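You operate a simulated robot arm through the tools that you are given. There is no shell and no other tool.

You are at the controls of a simulated robot arm. One attempt, no reset.

## Task
Lock the turntable and wipe its batt clean with the yellow sponge.
Fine: wet the sponge in the water dish and put it back; leave the batt on the turntable. What is to be rubbed or washed off counts as gone when no trace of it is left.

It is judged by the outcome, as a careful person would: the job done as asked, and still so three seconds after it is handed in. It fails if anything else is knocked over, pushed out of place, dropped, spilled or broken.

## Robot
A 6-joint arm with a fingered hand, fixed in place. Base frame: the origin is on the floor under the middle of its stand, x ahead of it, y to its left, z up; the work surface is at about z = 0.86. Units: m, rad, N and s.
With the tool pointing down near the work surface it reaches from about 0.34 to 0.74 m from the base axis. Its first joint turns from -2.007 to 2.007 rad. Payload 4 kg.
The tool frame sits at the grasp point between the pads (the TCP): z along the fingers, y along the line on which they close. The tips reach 0.026 m beyond it. The gripper opens to 0.132 m; its body begins 0.073 m behind the TCP. The gripper is a hand of 4 fingers: y runs from the thumb to the fingers, the wrist lies at [0, 0, -0.239] in the tool frame, and closing takes about 1.5 s.
Orientation is that of the tool frame in the base frame, as a unit quaternion [w, x, y, z]. With the fingers straight down and closing along the base's y, the tool's x points along the base's -x, its y along +y and its z along -z.

## Interface
- The arm moves only by the tool jog_arm. Its argument "steps" is text: rows parted by semicolons, each of 7 numbers parted by spaces: the opening in per cent of the stroke, from 0 (shut) to 100 (fully open), then the shift along the tool's x, y, z in m, then the turn, a rotation vector about the tool's x, y, z in rad. In form: hand x y z wx wy wz; .... A call has 1 to 20 rows; each row shifts and turns the commanded pose from where the row before left it, along the tool's axes as they then stand. Each row takes 0.2 s and may step no farther than 0.05 m and 0.15 rad from the row before; otherwise, or with a gripper value out of range, the whole call is refused. A pose out of reach is approached as far as the arm can. The call stops where the force on the tool passes 40 N (or 10 N more than at its start, if that is more) or the arm is blocked; 0.2 s more then pass. The fingers move at their own pace (about 0.153 m/s each) and stop on an object; they squeeze with about 24 N. The grip force told is the motor's: it shows also when the fingers shut on nothing. Time passes only in rows, and 0.2 s behind the last, so rows that do not move let the fingers close. The reply holds the time, the measured pose of the TCP, the force on the tool along the base axes, the opening and the grip force, in the units named above and with some noise, with the torque about the TCP (base axes, N m) and any sound that the robot's microphone picked up, and new pictures: "show" is both (left out), scene, wrist or none.
- Cameras (640 x 400 px; columns grow to the right, rows downward): "scene" is fixed at [0.4026, -0.659, 1.679]; the picture's right is [0.99, 0.11, 0.00], its down [0.05, -0.49, -0.87] and it looks along [-0.09, 0.87, -0.49] (base axes); focal length 317 px, centre (320, 200). "wrist" rides on the gripper at [0.068, 0.002, -0.097] in the tool frame; the picture's right is [-0.02, 1.00, 0.00], its down [-0.82, -0.02, -0.58] and it looks along [-0.58, -0.01, 0.82] (tool axes); focal length 270 px, centre (320, 200). There is no depth. A picture from a camera that has moved, and an enlarged one, comes with that camera's place and axes in the base frame and with its lens. The place of the scene camera against the robot may be out by one fixed shift of up to 0.018 m in any direction.
- raise_lower(by): slides the trunk up (or, below 0, down) by that many m; the arm rides with it, the base frame stays. It gives what a move gives, with no picture.
- grasp_type(shape): the hand has 4 fingers and takes this shape, open, in about a second: jaw (thumb against the fingers, like two jaws); tri (thumb and two fingers); tip (a fingertip pinch); poke (one finger out to press); point (the index stretched); flat (the hand flat); cup (the hand cupped); fist (a fist). The gripper value then closes the fingers along that shape, each until it touches; the sizes above hold for jaw. It gives what a move gives, with no picture.
- inspect(camera, box): a new picture of the part [left, top, right, bottom] of that camera's present view, enlarged. No time passes.
- hand_in(): hands the job in; it is judged then, once.

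Nothing tells you positions but the pictures and the camera data. Unless the task says otherwise, let go and move clear before handing in.

The tools are called after "Emit:" by a JSON object that holds its "method" and its "body". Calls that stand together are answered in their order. jog_arm: Moves the arm, as the interface text tells. Its arguments: {"type":"object","properties":{"steps":{"type":"string"},"show":{"type":"string","enum":["both","scene","wrist","none"]}},"required":["steps"]} The other tools are called the same way: raise_lower (by) moves the trunk up or down; grasp_type (shape) gives the hand a shape; inspect (camera, box) takes an enlarged picture of a part of a camera's view; hand_in () hands the job in.

At the start:

```text
t: 0.0
tool_pos: [0.203, 0.4394, 1.1557]
tool_rot: [0.0, 0.001, 1.0, 0.0]
force: [0.1, -0.2, -0.1]
moment: [-0.03, 0.01, 0.0]
grip_width: 0.1319
grip_force: 0.1
shape: jaw
trunk travel left (down, up): [-0.85, 0.14]
```

scene: 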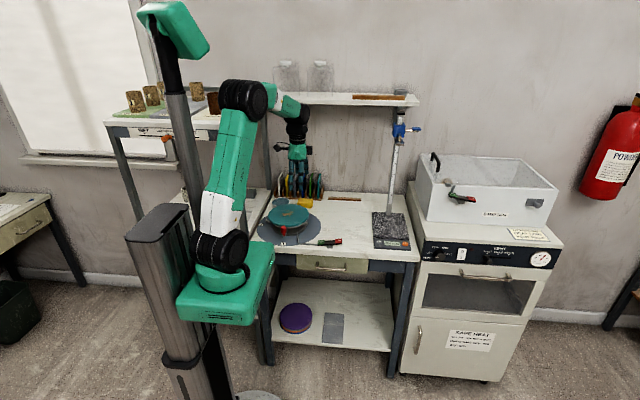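
wrist: 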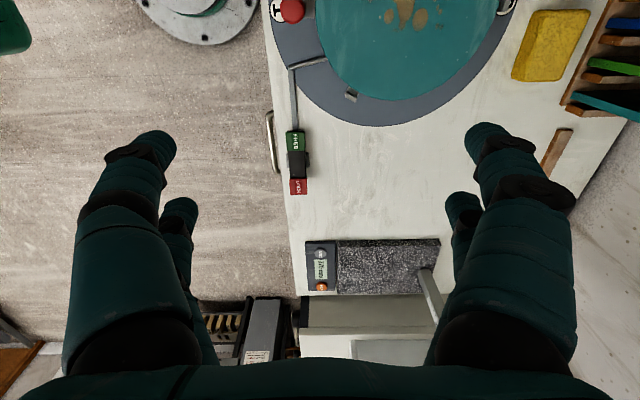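

I see a table with a turntable (teal batt with brown clay marks), a lever with green/red labels near it, a yellow sponge and some racks. I'll enlarge the views first to locate things.

Emit:
{"method": "inspect", "body": {"camera": "scene", "box": [240, 160, 420, 270]}}

Emit:
{"method": "inspect", "body": {"camera": "wrist", "box": [240, 0, 640, 250]}}

Emit:
{"method": "inspect", "body": {"camera": "wrist", "box": [260, 40, 400, 200]}}

```text
3.56 times, centred on (330, 215) of scene
camera zoom: at [0.4026, -0.659, 1.679], right [0.99, 0.11, 0.0], down [0.05, -0.49, -0.87], along [-0.09, 0.87, -0.49], focal length 1128 px, centre (284, 147)
```

zoom: 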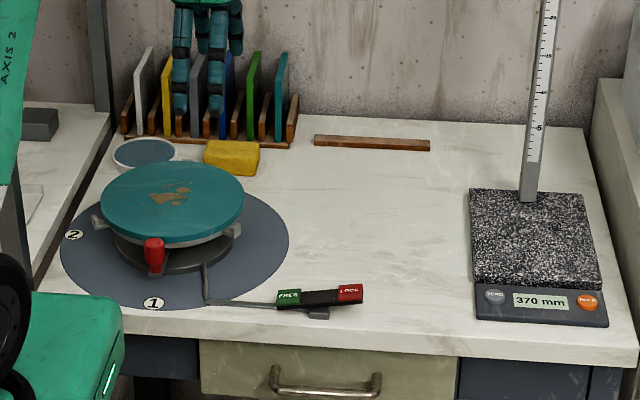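

```text
1.60 times, centred on (440, 125) of wrist
camera zoom: at [0.134, 0.4406, 1.251], right [0.02, 1.0, 0.0], down [0.82, -0.02, 0.58], along [0.58, -0.01, -0.82], focal length 432 px, centre (128, 320)
```

zoom: 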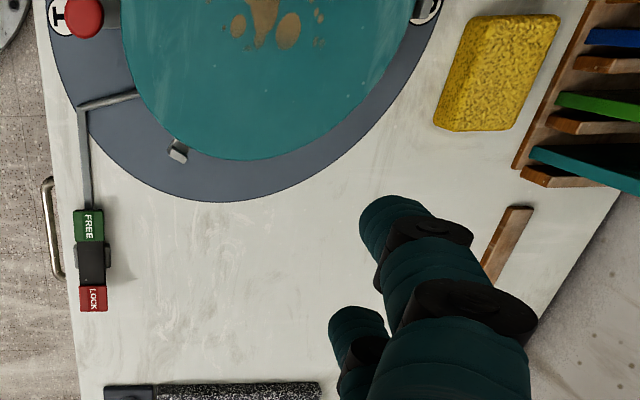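

```text
2.50 times, centred on (330, 120) of wrist
camera zoom: at [0.134, 0.4406, 1.251], right [0.02, 1.0, 0.0], down [0.82, -0.02, 0.58], along [0.58, -0.01, -0.82], focal length 676 px, centre (295, 400)
```

zoom: 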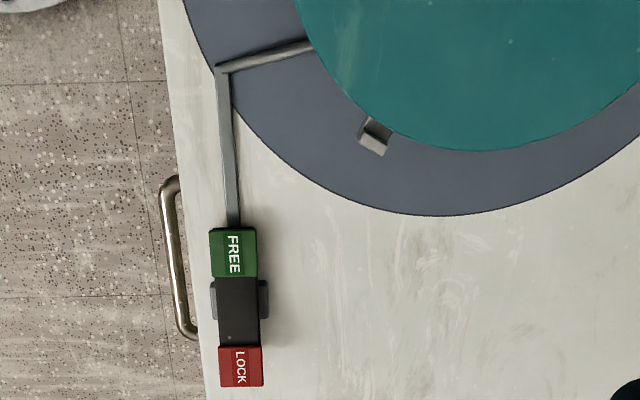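

The rocker labelled FREE/LOCK seems to be at about (0.33, 0.40), the batt centre near (0.14, 0.52), the sponge near (0.18, 0.715) and the dish near (0.06, 0.72). I'll shift the hand toward -x to look at the turntable from above.

Emit:
{"method": "jog_arm", "body": {"steps": "100 0.04 0 0 0 0 0; 100 0.04 0 0 0 0 0; 100 0.04 0 0 0 0 0; 100 0.04 0 0 0 0 0; 100 0.02 0.0 0 0 0 0"}}

```text
t: 1.2
tool_pos: [0.0226, 0.4375, 1.1567]
tool_rot: [-0.001, 0.0, 1.0, 0.0]
force: [0.4, -0.7, -0.6]
moment: [0.01, 0.01, -0.03]
grip_width: 0.1321
grip_force: 0.1
shape: jaw
trunk travel left (down, up): [-0.85, 0.14]
camera wrist: at [-0.0469, 0.4399, 1.2512], right [0.02, 1.0, 0.0], down [0.82, -0.02, 0.58], along [0.58, -0.01, -0.82], focal length 270 px, centre (320, 200)
```

scene: 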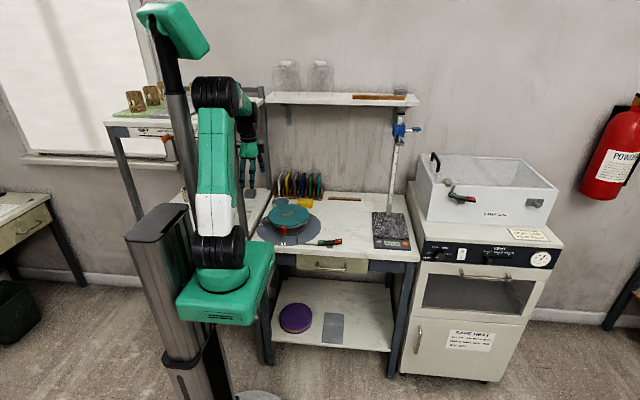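
wrist: 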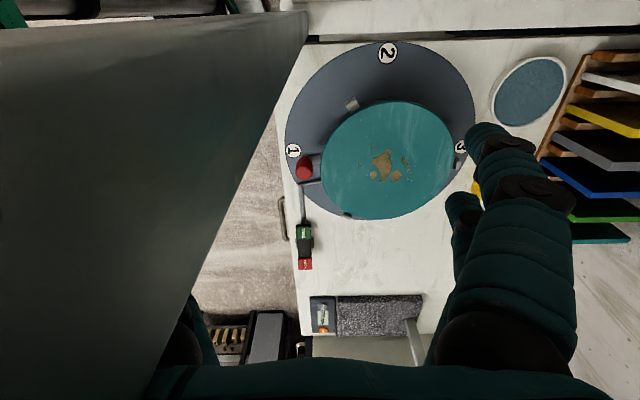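

Emit:
{"method": "inspect", "body": {"camera": "wrist", "box": [270, 30, 490, 170]}}

Emit:
{"method": "inspect", "body": {"camera": "wrist", "box": [270, 130, 490, 280]}}

Emit:
{"method": "inspect", "body": {"camera": "scene", "box": [250, 165, 350, 255]}}

Emit:
{"method": "inspect", "body": {"camera": "wrist", "box": [460, 30, 640, 250]}}

```text
2.86 times, centred on (380, 100) of wrist
camera zoom: at [-0.0469, 0.4399, 1.2512], right [0.02, 1.0, 0.0], down [0.82, -0.02, 0.58], along [0.58, -0.01, -0.82], focal length 772 px, centre (149, 486)
```

zoom: 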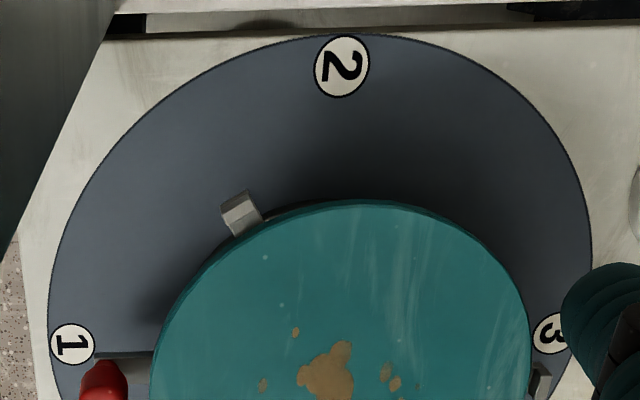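

```text
2.67 times, centred on (380, 205) of wrist
camera zoom: at [-0.0469, 0.4399, 1.2512], right [0.02, 1.0, 0.0], down [0.82, -0.02, 0.58], along [0.58, -0.01, -0.82], focal length 721 px, centre (160, 187)
```

zoom: 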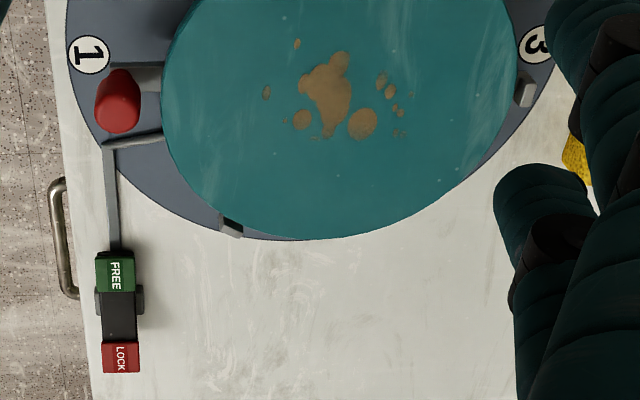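

```text
4.44 times, centred on (300, 210) of scene
camera zoom: at [0.4026, -0.659, 1.679], right [0.99, 0.11, 0.0], down [0.05, -0.49, -0.87], along [-0.09, 0.87, -0.49], focal length 1409 px, centre (409, 156)
```

zoom: 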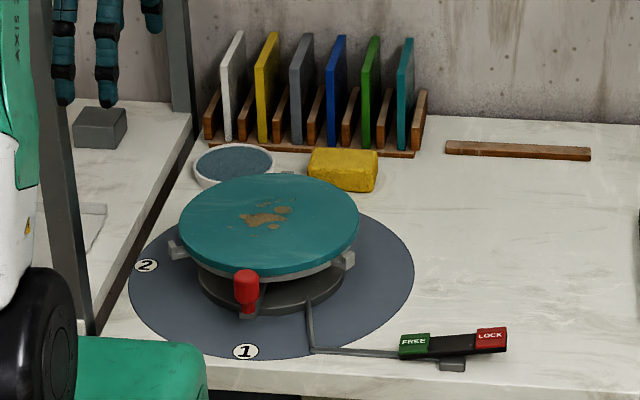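

```text
1.82 times, centred on (550, 140) of wrist
camera zoom: at [-0.0469, 0.4399, 1.2512], right [0.02, 1.0, 0.0], down [0.82, -0.02, 0.58], along [0.58, -0.01, -0.82], focal length 491 px, centre (-98, 309)
```

zoom: 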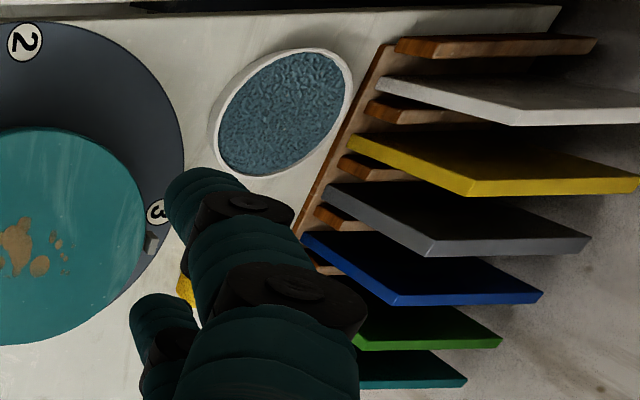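

The rocker's LOCK end is up (about (0.362, 0.403, 0.89)) and its FREE end down, so pressing the LOCK end should lock it. I'll take the poke shape and look at the fingertip before pressing.

Emit:
{"method": "grasp_type", "body": {"shape": "poke"}}

Emit:
{"method": "jog_arm", "body": {"steps": "100 -0.05 0 0 0 0 0; 100 -0.05 0 0 0 0 0; 100 -0.05 0 0 0 0 0; 100 -0.05 -0.02 0 0 0 0; 100 -0.05 -0.02 0 0 0 0; 100 -0.05 0 0 0 0 0; 100 0 0 0 0 0 0"}}

```text
t: 2.1
tool_pos: [0.0241, 0.439, 1.1554]
tool_rot: [0.0, -0.001, 1.0, 0.0]
force: [0.4, 0.8, 0.6]
moment: [-0.01, 0.03, 0.03]
grip_width: 0.0
grip_force: 0.0
shape: poke
trunk travel left (down, up): [-0.85, 0.14]
```

```text
refused: row 4 steps farther than a row can; nothing moved
```

Emit:
{"method": "jog_arm", "body": {"steps": "100 -0.05 0 0 0 0 0; 100 -0.05 0 0 0 0 0; 100 -0.05 0 0 0 0 0; 100 -0.045 -0.02 0 0 0 0; 100 -0.045 -0.017 0 0 0 0; 100 -0.045 0 0 0 0 0; 100 -0.0 0 0 0 0 0"}}

```text
t: 3.7
tool_pos: [0.3077, 0.401, 1.1543]
tool_rot: [-0.001, -0.002, 1.0, 0.0]
force: [0.1, 0.4, -0.1]
moment: [0.01, -0.03, 0.03]
grip_width: 0.0
grip_force: 0.0
shape: poke
trunk travel left (down, up): [-0.85, 0.14]
camera wrist: at [0.2395, 0.4034, 1.2509], right [0.02, 1.0, 0.0], down [0.82, -0.02, 0.58], along [0.58, -0.01, -0.82], focal length 270 px, centre (320, 200)
```

scene: 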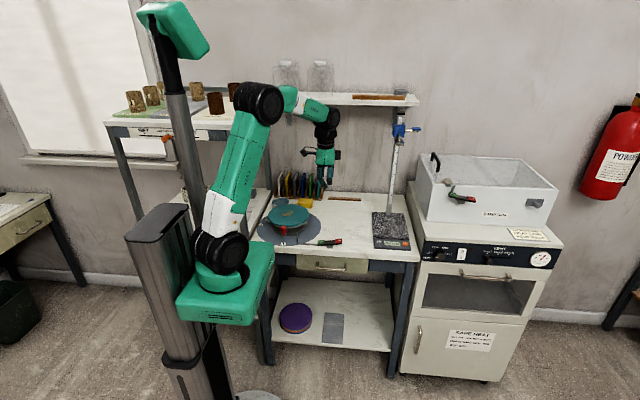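
wrist: 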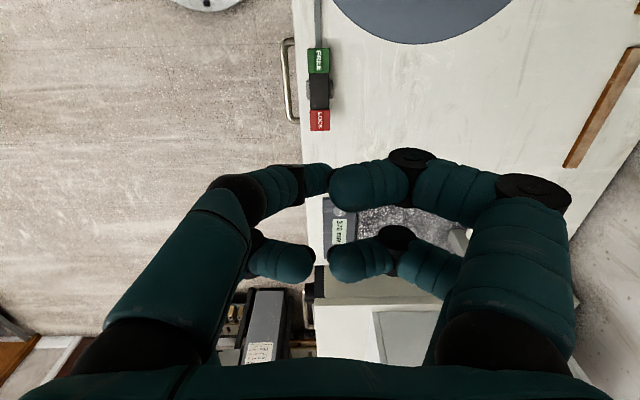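

The fingers now fold together; I need to see which one sticks out. I'll enlarge both views.

Emit:
{"method": "inspect", "body": {"camera": "scene", "box": [270, 110, 370, 200]}}

Emit:
{"method": "inspect", "body": {"camera": "wrist", "box": [200, 130, 460, 310]}}

```text
4.44 times, centred on (320, 155) of scene
camera zoom: at [0.4026, -0.659, 1.679], right [0.99, 0.11, 0.0], down [0.05, -0.49, -0.87], along [-0.09, 0.87, -0.49], focal length 1409 px, centre (320, 400)
```

zoom: 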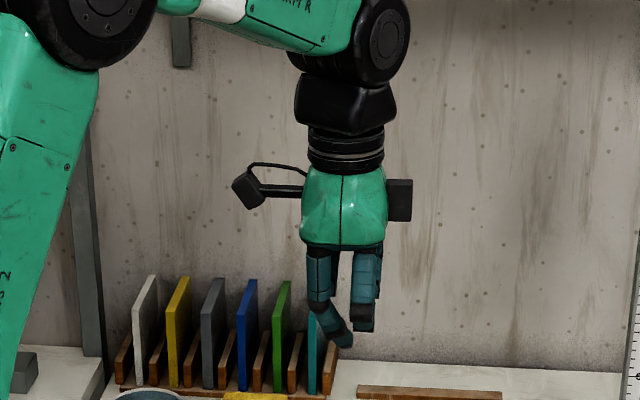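

```text
2.22 times, centred on (330, 220) of wrist
camera zoom: at [0.2395, 0.4034, 1.2509], right [0.02, 1.0, 0.0], down [0.82, -0.02, 0.58], along [0.58, -0.01, -0.82], focal length 601 px, centre (298, 156)
```

zoom: 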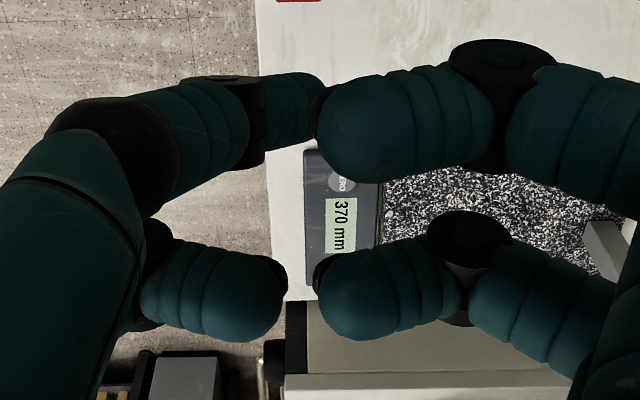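

The poke fingertip lies close to the TCP axis. I'll move over the LOCK end at (0.362, 0.403) and descend most of the way, then check.

Emit:
{"method": "jog_arm", "body": {"steps": "100 -0.045 0.002 0 0 0 0; 100 -0.01 0 0.04 0 0 0; 100 0 0 0.04 0 0 0; 100 0 0 0.04 0 0 0; 100 0 0 0.04 0 0 0; 100 0 0 0.03 0 0 0; 100 0 0 0 0 0 0"}}

Emit:
{"method": "inspect", "body": {"camera": "scene", "box": [270, 160, 390, 260]}}

Emit:
{"method": "inspect", "body": {"camera": "wrist", "box": [220, 60, 440, 220]}}

```text
t: 5.3
tool_pos: [0.3631, 0.4048, 0.9631]
tool_rot: [-0.001, 0.0, 1.0, 0.0]
force: [0.1, -0.8, -1.1]
moment: [0.0, 0.03, -0.03]
grip_width: 0.0
grip_force: 0.0
shape: poke
trunk travel left (down, up): [-0.85, 0.14]
camera wrist: at [0.2939, 0.4066, 1.06], right [0.02, 1.0, 0.0], down [0.82, -0.02, 0.58], along [0.58, -0.01, -0.82], focal length 270 px, centre (320, 200)
```

scene: 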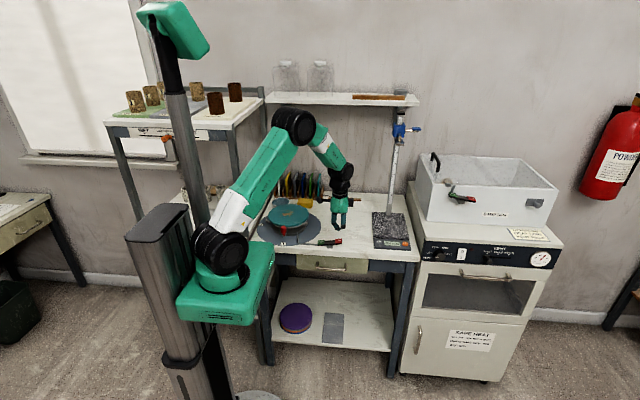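
wrist: 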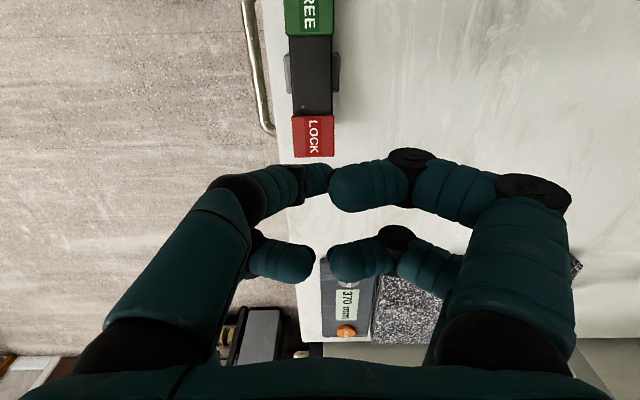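

```text
4.00 times, centred on (330, 210) of scene
camera zoom: at [0.4026, -0.659, 1.679], right [0.99, 0.11, 0.0], down [0.05, -0.49, -0.87], along [-0.09, 0.87, -0.49], focal length 1268 px, centre (280, 160)
```

zoom: 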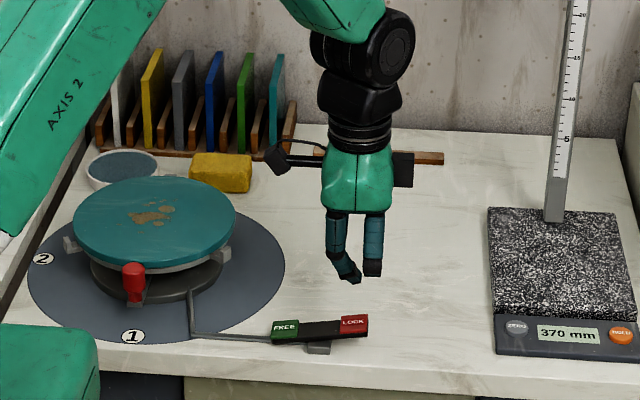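

```text
2.50 times, centred on (330, 140) of wrist
camera zoom: at [0.2939, 0.4066, 1.06], right [0.02, 1.0, 0.0], down [0.82, -0.02, 0.58], along [0.58, -0.01, -0.82], focal length 676 px, centre (295, 350)
```

zoom: 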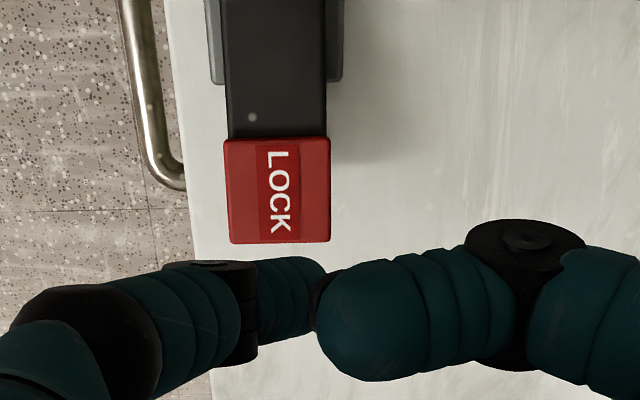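

The fingertip sits just above the LOCK end. I'll nudge slightly (-y, +x) and press down in small steps, with the force stop as the guard.

Emit:
{"method": "jog_arm", "body": {"steps": "100 -0.002 -0.003 0.02 0 0 0; 100 0 0 0.02 0 0 0; 100 0 0 0.005 0 0 0; 100 0 0 0.005 0 0 0; 100 0 0 0.005 0 0 0; 100 0 0 0.004 0 0 0"}}

Emit:
{"method": "inspect", "body": {"camera": "scene", "box": [270, 160, 390, 260]}}

Emit:
{"method": "inspect", "body": {"camera": "wrist", "box": [220, 60, 440, 220]}}

```text
t: 6.7
tool_pos: [0.3659, 0.4006, 0.9067]
tool_rot: [0.0, 0.0, 1.0, 0.0]
force: [-0.5, -1.8, 10.2]
moment: [-0.07, 0.02, 0.01]
grip_width: 0.0
grip_force: 0.0
shape: poke
trunk travel left (down, up): [-0.85, 0.14]
camera wrist: at [0.2959, 0.4024, 1.003], right [0.02, 1.0, 0.0], down [0.82, -0.02, 0.58], along [0.58, -0.01, -0.82], focal length 270 px, centre (320, 200)
```

scene: 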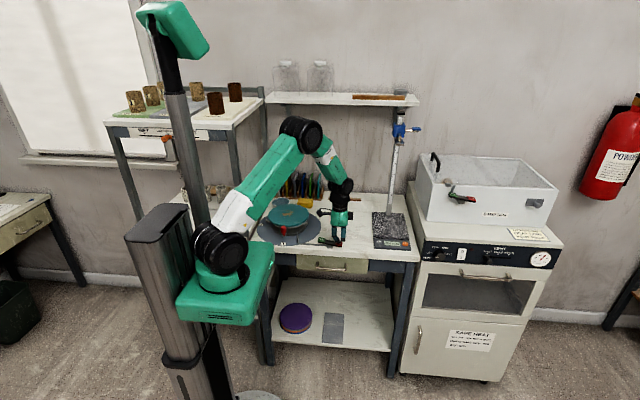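
wrist: 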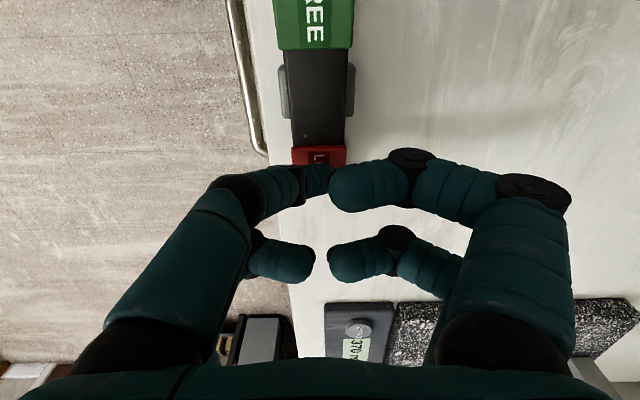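

```text
4.00 times, centred on (330, 210) of scene
camera zoom: at [0.4026, -0.659, 1.679], right [0.99, 0.11, 0.0], down [0.05, -0.49, -0.87], along [-0.09, 0.87, -0.49], focal length 1268 px, centre (280, 160)
```

zoom: 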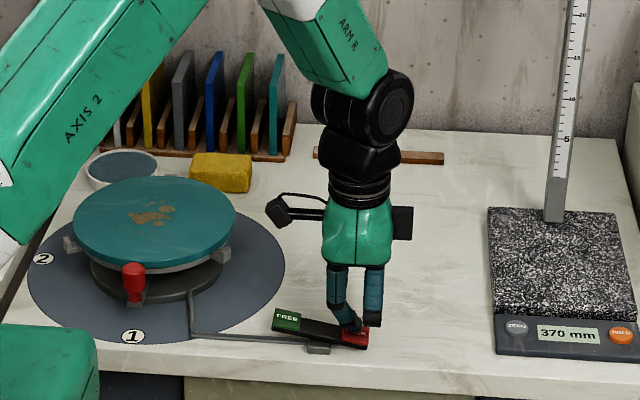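

```text
2.50 times, centred on (330, 140) of wrist
camera zoom: at [0.2959, 0.4024, 1.003], right [0.02, 1.0, 0.0], down [0.82, -0.02, 0.58], along [0.58, -0.01, -0.82], focal length 676 px, centre (295, 350)
```

zoom: 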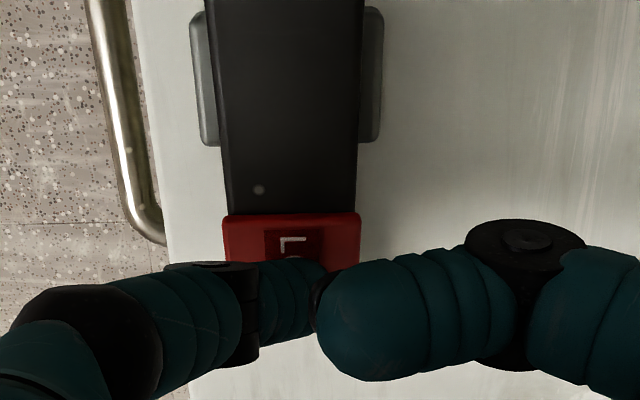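

The rocker has tipped: FREE is now up and LOCK down, with 10 N of reaction. I'll press a little more to be sure it is fully seated, then lift and check that it stays.

Emit:
{"method": "jog_arm", "body": {"steps": "100 0 0 0.003 0 0 0; 100 0 0 0.003 0 0 0; 100 0 0 0 0 0 0", "show": "none"}}

Emit:
{"method": "jog_arm", "body": {"steps": "100 0 0 -0.03 0 0 0; 100 0 0 -0.04 0 0 0; 100 0 0 -0.05 0 0 0; 100 0 0 -0.05 0 0 0; 100 0 0 -0.05 0 0 0; 100 0 0 0 0 0 0"}}

Emit:
{"method": "inspect", "body": {"camera": "scene", "box": [250, 165, 350, 255]}}

```text
t: 7.3
tool_pos: [0.3665, 0.4015, 0.906]
tool_rot: [0.003, 0.0, 1.0, 0.004]
force: [-0.4, -3.4, 25.1]
moment: [-0.11, 0.09, -0.02]
grip_width: 0.0
grip_force: 0.1
shape: poke
trunk travel left (down, up): [-0.85, 0.14]
stopped in row 3: the force on the tool passed its limit at 43 N (the readings are from after the stop); the commanded pose is now the measured one
```

```text
t: 8.7
tool_pos: [0.3649, 0.4028, 1.1222]
tool_rot: [0.001, 0.0, 1.0, 0.0]
force: [0.7, -0.7, -0.4]
moment: [0.05, 0.01, 0.02]
grip_width: 0.0
grip_force: 0.1
shape: poke
trunk travel left (down, up): [-0.85, 0.14]
camera wrist: at [0.2959, 0.4037, 1.2185], right [0.02, 1.0, 0.0], down [0.81, -0.02, 0.58], along [0.58, -0.01, -0.81], focal length 270 px, centre (320, 200)
```

scene: 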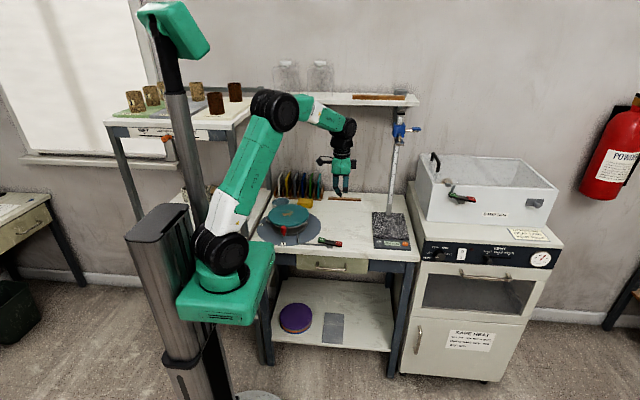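
wrist: 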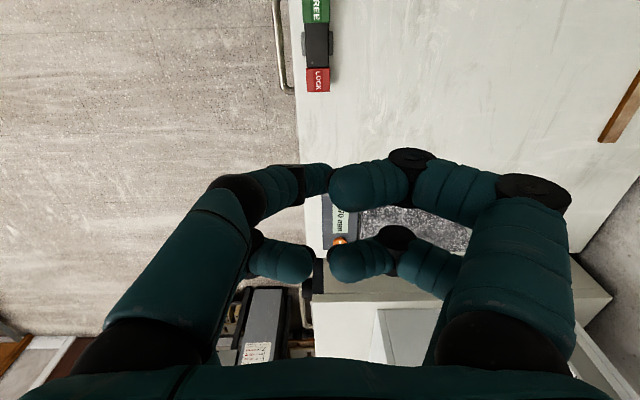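

```text
4.44 times, centred on (300, 210) of scene
camera zoom: at [0.4026, -0.659, 1.679], right [0.99, 0.11, 0.0], down [0.05, -0.49, -0.87], along [-0.09, 0.87, -0.49], focal length 1409 px, centre (409, 156)
```

zoom: 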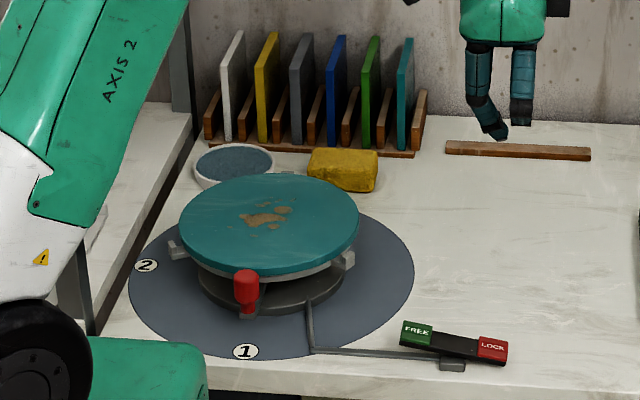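

The rocker stays in LOCK. Next is the sponge (about x 0.14–0.21, y 0.68–0.74), which sits in front of the tile rack, so I'll return to jaw and turn the hand so it closes along x with the camera side facing the robot, then look again.

Emit:
{"method": "grasp_type", "body": {"shape": "jaw"}}

Emit:
{"method": "jog_arm", "body": {"steps": "100 0 0 0 0 0 -0.1428; 100 0 0 0 0 0 -0.1428; 100 0 0 0 0 0 -0.1428; 100 0 0 0 0 0 -0.1428; 100 0 0 0 0 0 -0.1428; 100 0 0 0 0 0 -0.1428; 100 0 0 0 0 0 -0.1428; 100 0 0 0 0 0 -0.1428; 100 0 0 0 0 0 -0.1428; 100 0 0 0 0 0 -0.1428; 100 0 0 0 0 0 -0.1428; 100 0 0 0 0 0 0"}}

```text
t: 9.6
tool_pos: [0.365, 0.4015, 1.1223]
tool_rot: [0.002, 0.0, 1.0, 0.0]
force: [0.3, -0.1, 0.5]
moment: [0.0, 0.01, 0.01]
grip_width: 0.1318
grip_force: 0.2
shape: jaw
trunk travel left (down, up): [-0.85, 0.14]
```

```text
t: 12.2
tool_pos: [0.3652, 0.4004, 1.1238]
tool_rot: [-0.002, 0.708, -0.707, 0.001]
force: [0.9, 0.1, 1.0]
moment: [-0.02, -0.02, 0.03]
grip_width: 0.1321
grip_force: 0.0
shape: jaw
trunk travel left (down, up): [-0.85, 0.14]
camera wrist: at [0.3632, 0.3324, 1.2187], right [-1.0, 0.02, 0.0], down [0.02, 0.81, 0.58], along [0.02, 0.58, -0.81], focal length 270 px, centre (320, 200)
```

scene: 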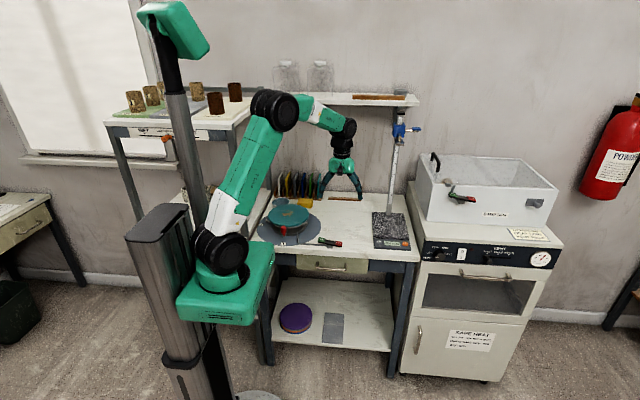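
wrist: 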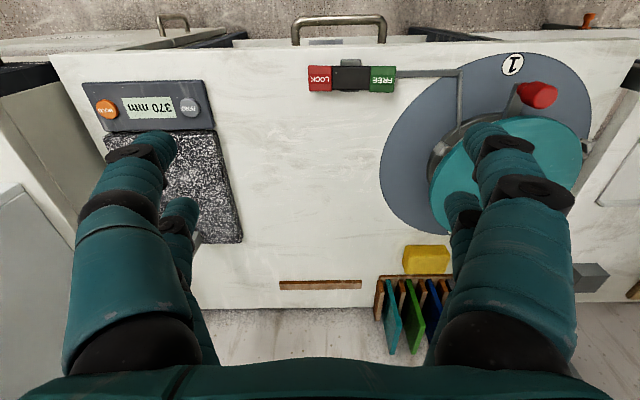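

The hand is turned as planned. I'll move over to the turntable side to see the batt, sponge and dish in one view.

Emit:
{"method": "jog_arm", "body": {"steps": "100 -0.02 0.04 0 0 0 0; 100 -0.02 0.04 0 0 0 0; 100 -0.02 0.04 0 0 0 0; 100 -0.02 0.04 0 0 0 0; 100 -0.02 0.04 0 0 0 0; 100 0 0 0 0 0 0"}}

Emit:
{"method": "inspect", "body": {"camera": "wrist", "box": [180, 0, 500, 200]}}

Emit:
{"method": "inspect", "body": {"camera": "wrist", "box": [200, 140, 460, 340]}}

```text
t: 13.6
tool_pos: [0.1652, 0.5011, 1.1218]
tool_rot: [0.002, -0.707, 0.707, -0.001]
force: [0.0, -0.5, 0.1]
moment: [0.01, 0.0, -0.01]
grip_width: 0.1322
grip_force: 0.0
shape: jaw
trunk travel left (down, up): [-0.85, 0.14]
camera wrist: at [0.1623, 0.4331, 1.2177], right [-1.0, 0.03, 0.0], down [0.02, 0.81, 0.58], along [0.02, 0.58, -0.81], focal length 270 px, centre (320, 200)
```

scene: 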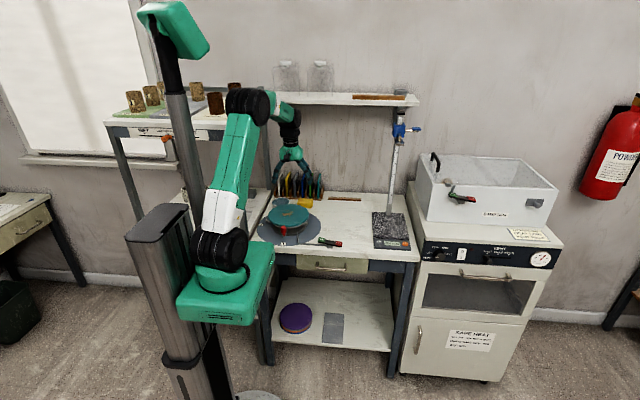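
wrist: 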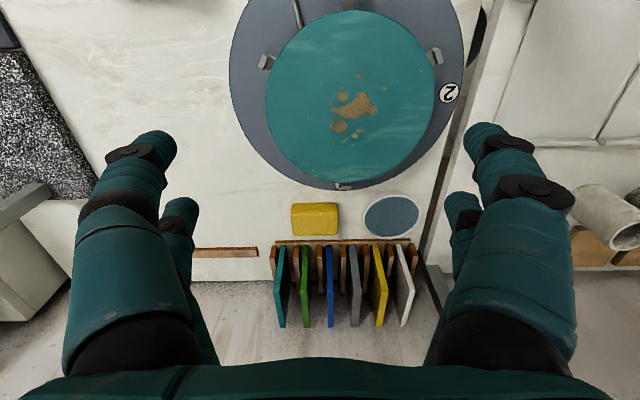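

```text
2.00 times, centred on (340, 100) of wrist
camera zoom: at [0.1623, 0.4331, 1.2177], right [-1.0, 0.03, 0.0], down [0.02, 0.81, 0.58], along [0.02, 0.58, -0.81], focal length 541 px, centre (280, 400)
```

zoom: 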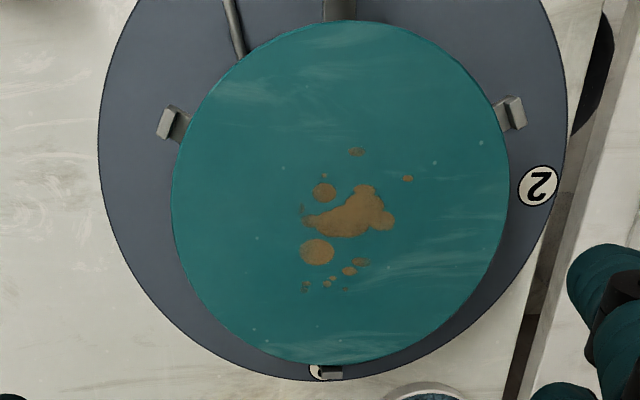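

```text
2.00 times, centred on (330, 240) of wrist
camera zoom: at [0.1623, 0.4331, 1.2177], right [-1.0, 0.03, 0.0], down [0.02, 0.81, 0.58], along [0.02, 0.58, -0.81], focal length 541 px, centre (300, 120)
```

zoom: 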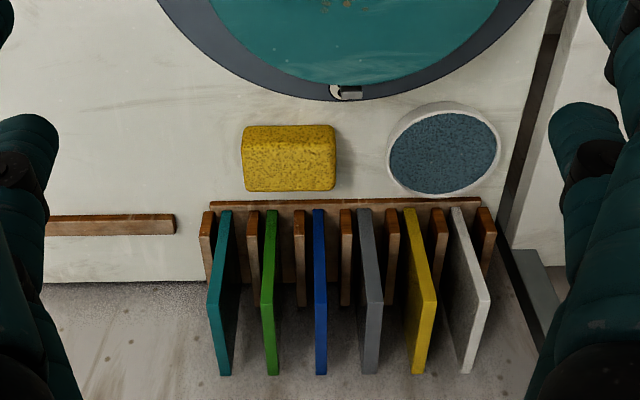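

I can see the batt, sponge and dish well here. I'll enlarge the sponge and dish to measure them.

Emit:
{"method": "inspect", "body": {"camera": "wrist", "box": [275, 185, 355, 245]}}

Emit:
{"method": "inspect", "body": {"camera": "scene", "box": [285, 185, 345, 225]}}

Emit:
{"method": "inspect", "body": {"camera": "wrist", "box": [350, 180, 440, 250]}}

Emit:
{"method": "inspect", "body": {"camera": "scene", "box": [255, 185, 315, 250]}}

```text
6.67 times, centred on (315, 215) of wrist
camera zoom: at [0.1623, 0.4331, 1.2177], right [-1.0, 0.03, 0.0], down [0.02, 0.81, 0.58], along [0.02, 0.58, -0.81], focal length 1802 px, centre (353, 100)
```

zoom: 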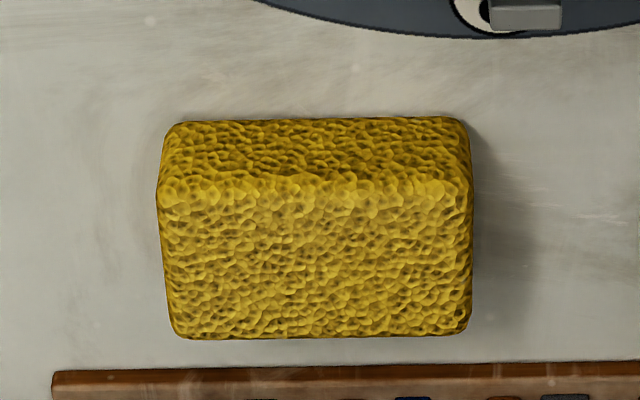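

```text
10.00 times, centred on (315, 205) of scene
camera zoom: at [0.4026, -0.659, 1.679], right [0.99, 0.11, 0.0], down [0.05, -0.49, -0.87], along [-0.09, 0.87, -0.49], focal length 3171 px, centre (370, 150)
```

zoom: 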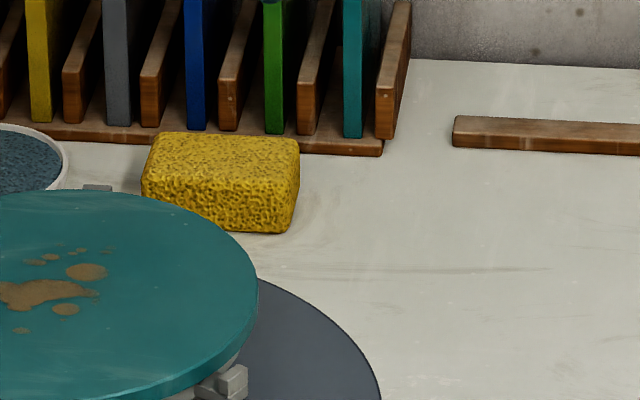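

```text
5.71 times, centred on (395, 215) of wrist
camera zoom: at [0.1623, 0.4331, 1.2177], right [-1.0, 0.03, 0.0], down [0.02, 0.81, 0.58], along [0.02, 0.58, -0.81], focal length 1544 px, centre (-109, 114)
```

zoom: 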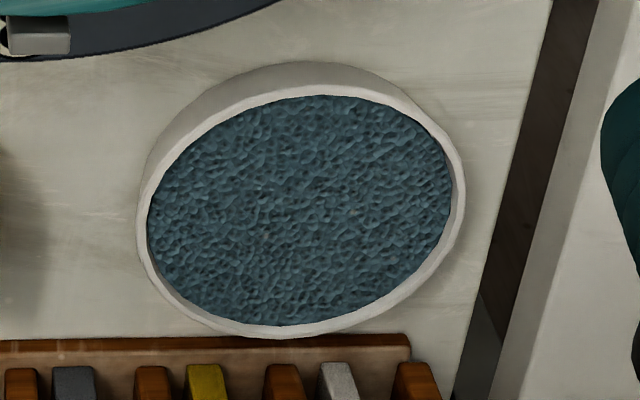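

```text
6.15 times, centred on (285, 218) of scene
camera zoom: at [0.4026, -0.659, 1.679], right [0.99, 0.11, 0.0], down [0.05, -0.49, -0.87], along [-0.09, 0.87, -0.49], focal length 1951 px, centre (535, 92)
```

zoom: 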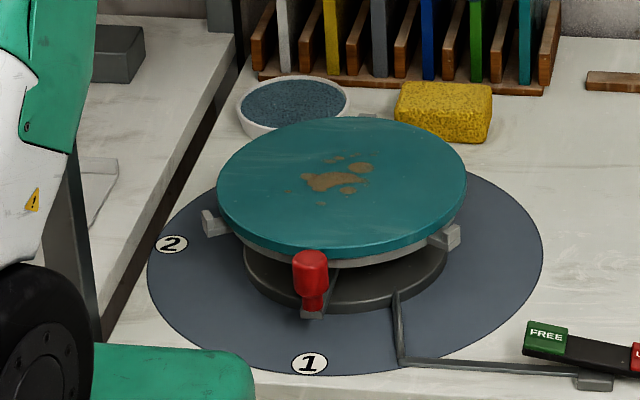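

Measured: sponge about x 0.143–0.218, y 0.695–0.743, top at 0.887; dish centred near (0.054, 0.72) with its rim at about 0.873; batt top about 0.926. I'll move over the sponge at z≈1.0, staying clear of the rack (y≥0.78).

Emit:
{"method": "jog_arm", "body": {"steps": "100 -0.035 -0.0025 0.02 0 0 0; 100 -0.035 -0.0025 0.02 0 0 0; 100 -0.035 -0.0025 0.02 0 0 0; 100 -0.035 -0.0025 0.02 0 0 0; 100 -0.035 -0.0025 0.02 0 0 0; 100 -0.035 -0.0025 0.02 0 0 0; 100 0 0 0 0 0 0; 100 0 0 0 0 0 0"}}

Emit:
{"method": "inspect", "body": {"camera": "scene", "box": [255, 130, 365, 220]}}

Emit:
{"method": "inspect", "body": {"camera": "wrist", "box": [200, 40, 440, 220]}}

```text
t: 15.4
tool_pos: [0.1759, 0.6757, 1.0116]
tool_rot: [-0.002, 0.708, -0.707, 0.001]
force: [0.1, 1.1, 0.3]
moment: [0.0, 0.0, 0.03]
grip_width: 0.1318
grip_force: 0.0
shape: jaw
out of reach, approached as far as the arm can: row 6
trunk travel left (down, up): [-0.85, 0.14]
camera wrist: at [0.1739, 0.6083, 1.1071], right [-1.0, 0.03, 0.0], down [0.02, 0.81, 0.58], along [0.02, 0.58, -0.81], focal length 270 px, centre (320, 200)
```

scene: 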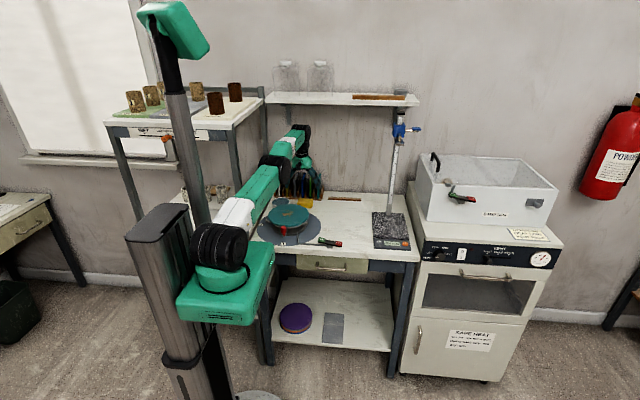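
wrist: 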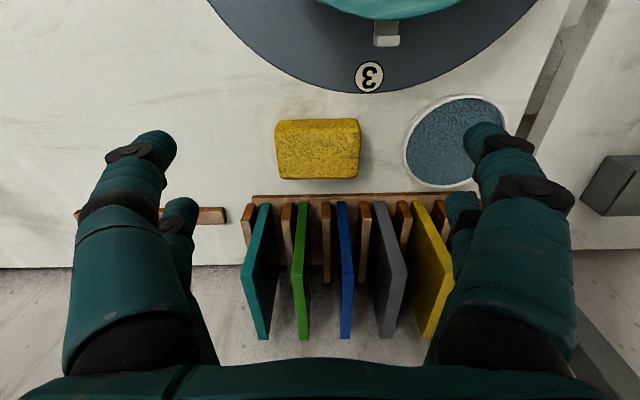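

```text
4.44 times, centred on (310, 175) of scene
camera zoom: at [0.4026, -0.659, 1.679], right [0.99, 0.11, 0.0], down [0.05, -0.49, -0.87], along [-0.09, 0.87, -0.49], focal length 1409 px, centre (364, 311)
```

zoom: 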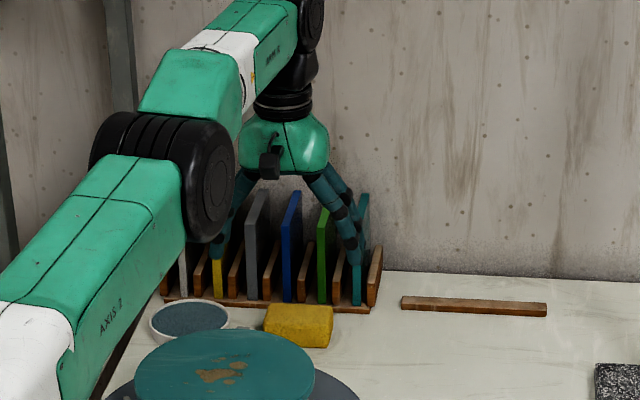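

```text
2.22 times, centred on (320, 130) of wrist
camera zoom: at [0.1739, 0.6083, 1.1071], right [-1.0, 0.03, 0.0], down [0.02, 0.81, 0.58], along [0.02, 0.58, -0.81], focal length 601 px, centre (320, 356)
```

zoom: 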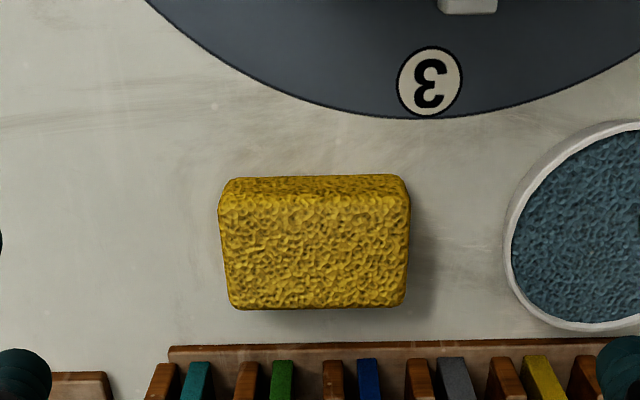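

The arm fell short at this height (stopped at y=0.676). I'll draw back, raise the trunk so the shoulder is nearer wrist height (more reach), and try again.

Emit:
{"method": "jog_arm", "body": {"steps": "100 0.04 0 0 0 0 0; 100 0.04 0 0 0 0 0; 100 0.04 0 0 0 0 0; 100 0.04 0 0 0 0 0; 100 0 0 0 0 0 0", "show": "none"}}

Emit:
{"method": "raise_lower", "body": {"by": 0.12}}

```text
t: 16.6
tool_pos: [0.1826, 0.672, 1.0171]
tool_rot: [0.0, 0.707, -0.707, 0.0]
force: [-0.2, 0.5, 1.0]
moment: [-0.02, -0.01, -0.03]
grip_width: 0.1318
grip_force: 0.0
shape: jaw
out of reach, approached as far as the arm can: row 1, 2, 3, 4
trunk travel left (down, up): [-0.85, 0.14]
```

```text
t: 18.1
tool_pos: [0.1819, 0.6712, 1.1363]
tool_rot: [0.001, -0.707, 0.707, 0.0]
force: [0.2, 0.1, 0.4]
moment: [-0.01, 0.01, 0.01]
grip_width: 0.1318
grip_force: 0.1
shape: jaw
trunk travel left (down, up): [-0.97, 0.02]
```

The retreat reported "out of reach" and the hand stayed extended, so I must be careful. I'll look at the present state before any further move.

Emit:
{"method": "jog_arm", "body": {"steps": "100 0 0 0 0 0 0"}}

Emit:
{"method": "inspect", "body": {"camera": "scene", "box": [180, 60, 400, 220]}}

```text
t: 18.5
tool_pos: [0.1829, 0.6711, 1.1373]
tool_rot: [0.0, -0.707, 0.708, 0.0]
force: [-0.9, -1.7, -0.8]
moment: [0.02, 0.01, -0.02]
grip_width: 0.132
grip_force: 0.1
shape: jaw
trunk travel left (down, up): [-0.97, 0.02]
camera wrist: at [0.1803, 0.6032, 1.2327], right [-1.0, 0.03, 0.0], down [0.02, 0.82, 0.58], along [0.02, 0.58, -0.82], focal length 270 px, centre (320, 200)
```

scene: 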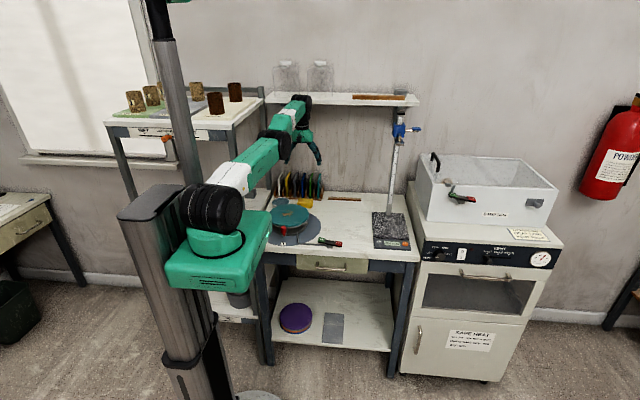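
wrist: 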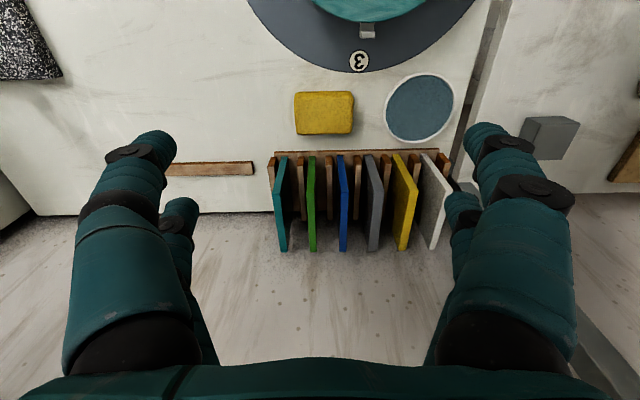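

```text
2.50 times, centred on (290, 140) of scene
camera zoom: at [0.4026, -0.659, 1.679], right [0.99, 0.11, 0.0], down [0.05, -0.49, -0.87], along [-0.09, 0.87, -0.49], focal length 793 px, centre (395, 350)
```

zoom: 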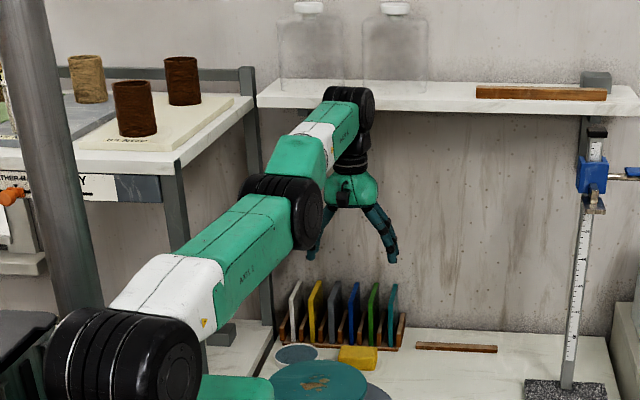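

The arm is stretched nearly straight, which probably stalls its solver. I'll try a small downward move, which turns the shoulder instead of folding the elbow.

Emit:
{"method": "jog_arm", "body": {"steps": "100 0 0 0.03 0 0 0; 100 0 0 0.03 0 0 0; 100 0 0 0 0 0 0", "show": "none"}}

```text
t: 19.3
tool_pos: [0.1842, 0.6777, 1.0775]
tool_rot: [0.0, 0.707, -0.707, 0.001]
force: [-0.4, -0.2, -0.1]
moment: [-0.02, 0.01, 0.0]
grip_width: 0.1323
grip_force: 0.0
shape: jaw
out of reach, approached as far as the arm can: row 1, 2
trunk travel left (down, up): [-0.97, 0.02]
```

It follows downward while sliding along its reach limit. I'll try inward-and-down moves in small numbers to get the elbow to fold.

Emit:
{"method": "jog_arm", "body": {"steps": "100 0.03 0 0.04 0 0 0; 100 0 0 0 0 0 0", "show": "none"}}

```text
t: 19.9
tool_pos: [0.1885, 0.6747, 1.044]
tool_rot: [0.0, 0.708, -0.707, 0.002]
force: [0.3, 1.3, 0.1]
moment: [0.01, -0.01, -0.02]
grip_width: 0.132
grip_force: 0.0
shape: jaw
out of reach, approached as far as the arm can: row 1
trunk travel left (down, up): [-0.97, 0.02]
```

It moved off the limit slightly. I'll keep going inward with several small rows and see whether it frees itself.

Emit:
{"method": "jog_arm", "body": {"steps": "100 0.02 0 0.03 0 0 0; 100 0.02 0 0.02 0 0 0; 100 0.02 0 0 0 0 0; 100 0.02 0 0 0 0 0; 100 0.02 0 0 0 0 0; 100 0.02 0 0 0 0 0; 100 0 0 0 0 0 0"}}

```text
t: 21.5
tool_pos: [0.1849, 0.5287, 0.9862]
tool_rot: [-0.001, 0.708, -0.707, 0.001]
force: [0.3, 0.3, -0.4]
moment: [0.01, 0.02, -0.01]
grip_width: 0.1315
grip_force: 0.1
shape: jaw
trunk travel left (down, up): [-0.97, 0.02]
camera wrist: at [0.1815, 0.4599, 1.0835], right [-1.0, 0.02, 0.0], down [0.02, 0.82, 0.58], along [0.02, 0.58, -0.82], focal length 270 px, centre (320, 200)
```

scene: 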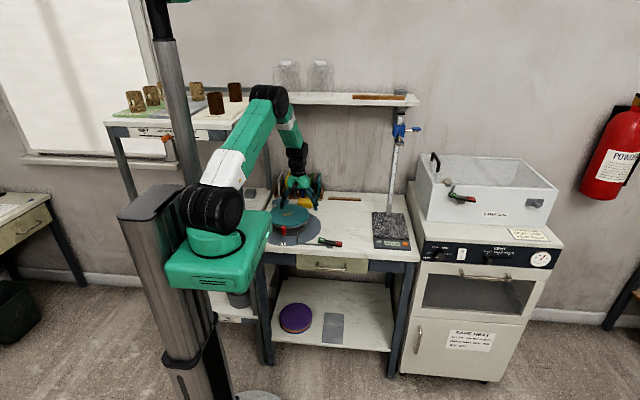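
wrist: 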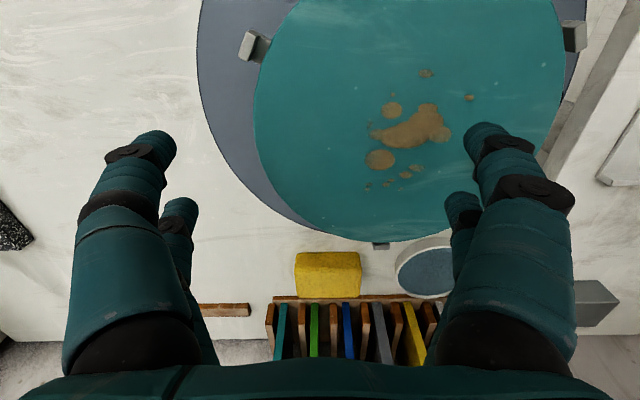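

The elbow is folded again and the arm is free. I'll rise, tilt the hand about 0.25 rad so the fingers reach outward, and bring the trunk back down to its first height.

Emit:
{"method": "jog_arm", "body": {"steps": "100 0 0 -0.04 0 0 0; 100 0 0 -0.04 0 0 0; 100 0 0 -0.04 0 0 0; 100 0 0 0 0 -0.0833 0; 100 0 0 0 0 -0.0833 0; 100 0 0 0 0 -0.0834 0; 100 0 0 0 0 0 0", "show": "none"}}

Emit:
{"method": "raise_lower", "body": {"by": -0.12}}

Emit:
{"method": "jog_arm", "body": {"steps": "100 0 0 0 0 0 0"}}

```text
t: 23.1
tool_pos: [0.1849, 0.5279, 1.1076]
tool_rot: [0.089, -0.701, 0.702, 0.088]
force: [1.2, -0.7, 1.0]
moment: [-0.01, 0.01, 0.0]
grip_width: 0.1319
grip_force: 0.0
shape: jaw
trunk travel left (down, up): [-0.97, 0.02]
```

```text
t: 24.6
tool_pos: [0.1845, 0.5281, 0.9869]
tool_rot: [0.089, -0.701, 0.702, 0.087]
force: [0.6, 1.1, 0.2]
moment: [0.02, -0.04, -0.03]
grip_width: 0.1319
grip_force: 0.0
shape: jaw
trunk travel left (down, up): [-0.85, 0.14]
```

```text
t: 25.0
tool_pos: [0.1838, 0.5282, 0.9883]
tool_rot: [0.089, -0.701, 0.702, 0.087]
force: [0.3, -0.8, 0.5]
moment: [-0.01, 0.0, 0.02]
grip_width: 0.1318
grip_force: 0.0
shape: jaw
trunk travel left (down, up): [-0.85, 0.14]
camera wrist: at [0.1816, 0.438, 1.0636], right [-1.0, 0.02, 0.0], down [0.02, 0.65, 0.76], along [0.02, 0.76, -0.65], focal length 270 px, centre (320, 200)
```

scene: 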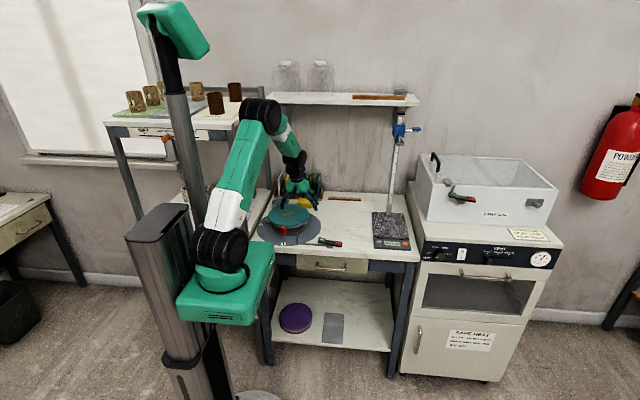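
wrist: 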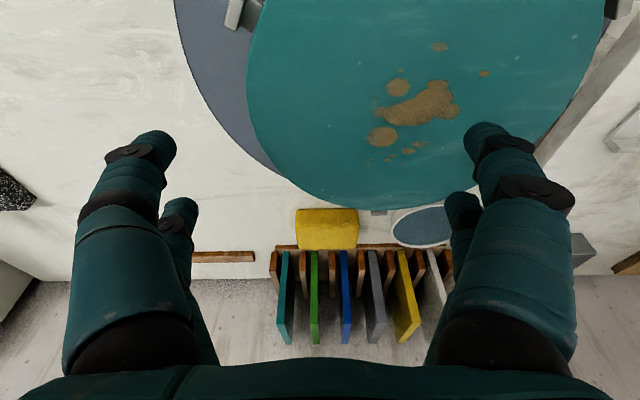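

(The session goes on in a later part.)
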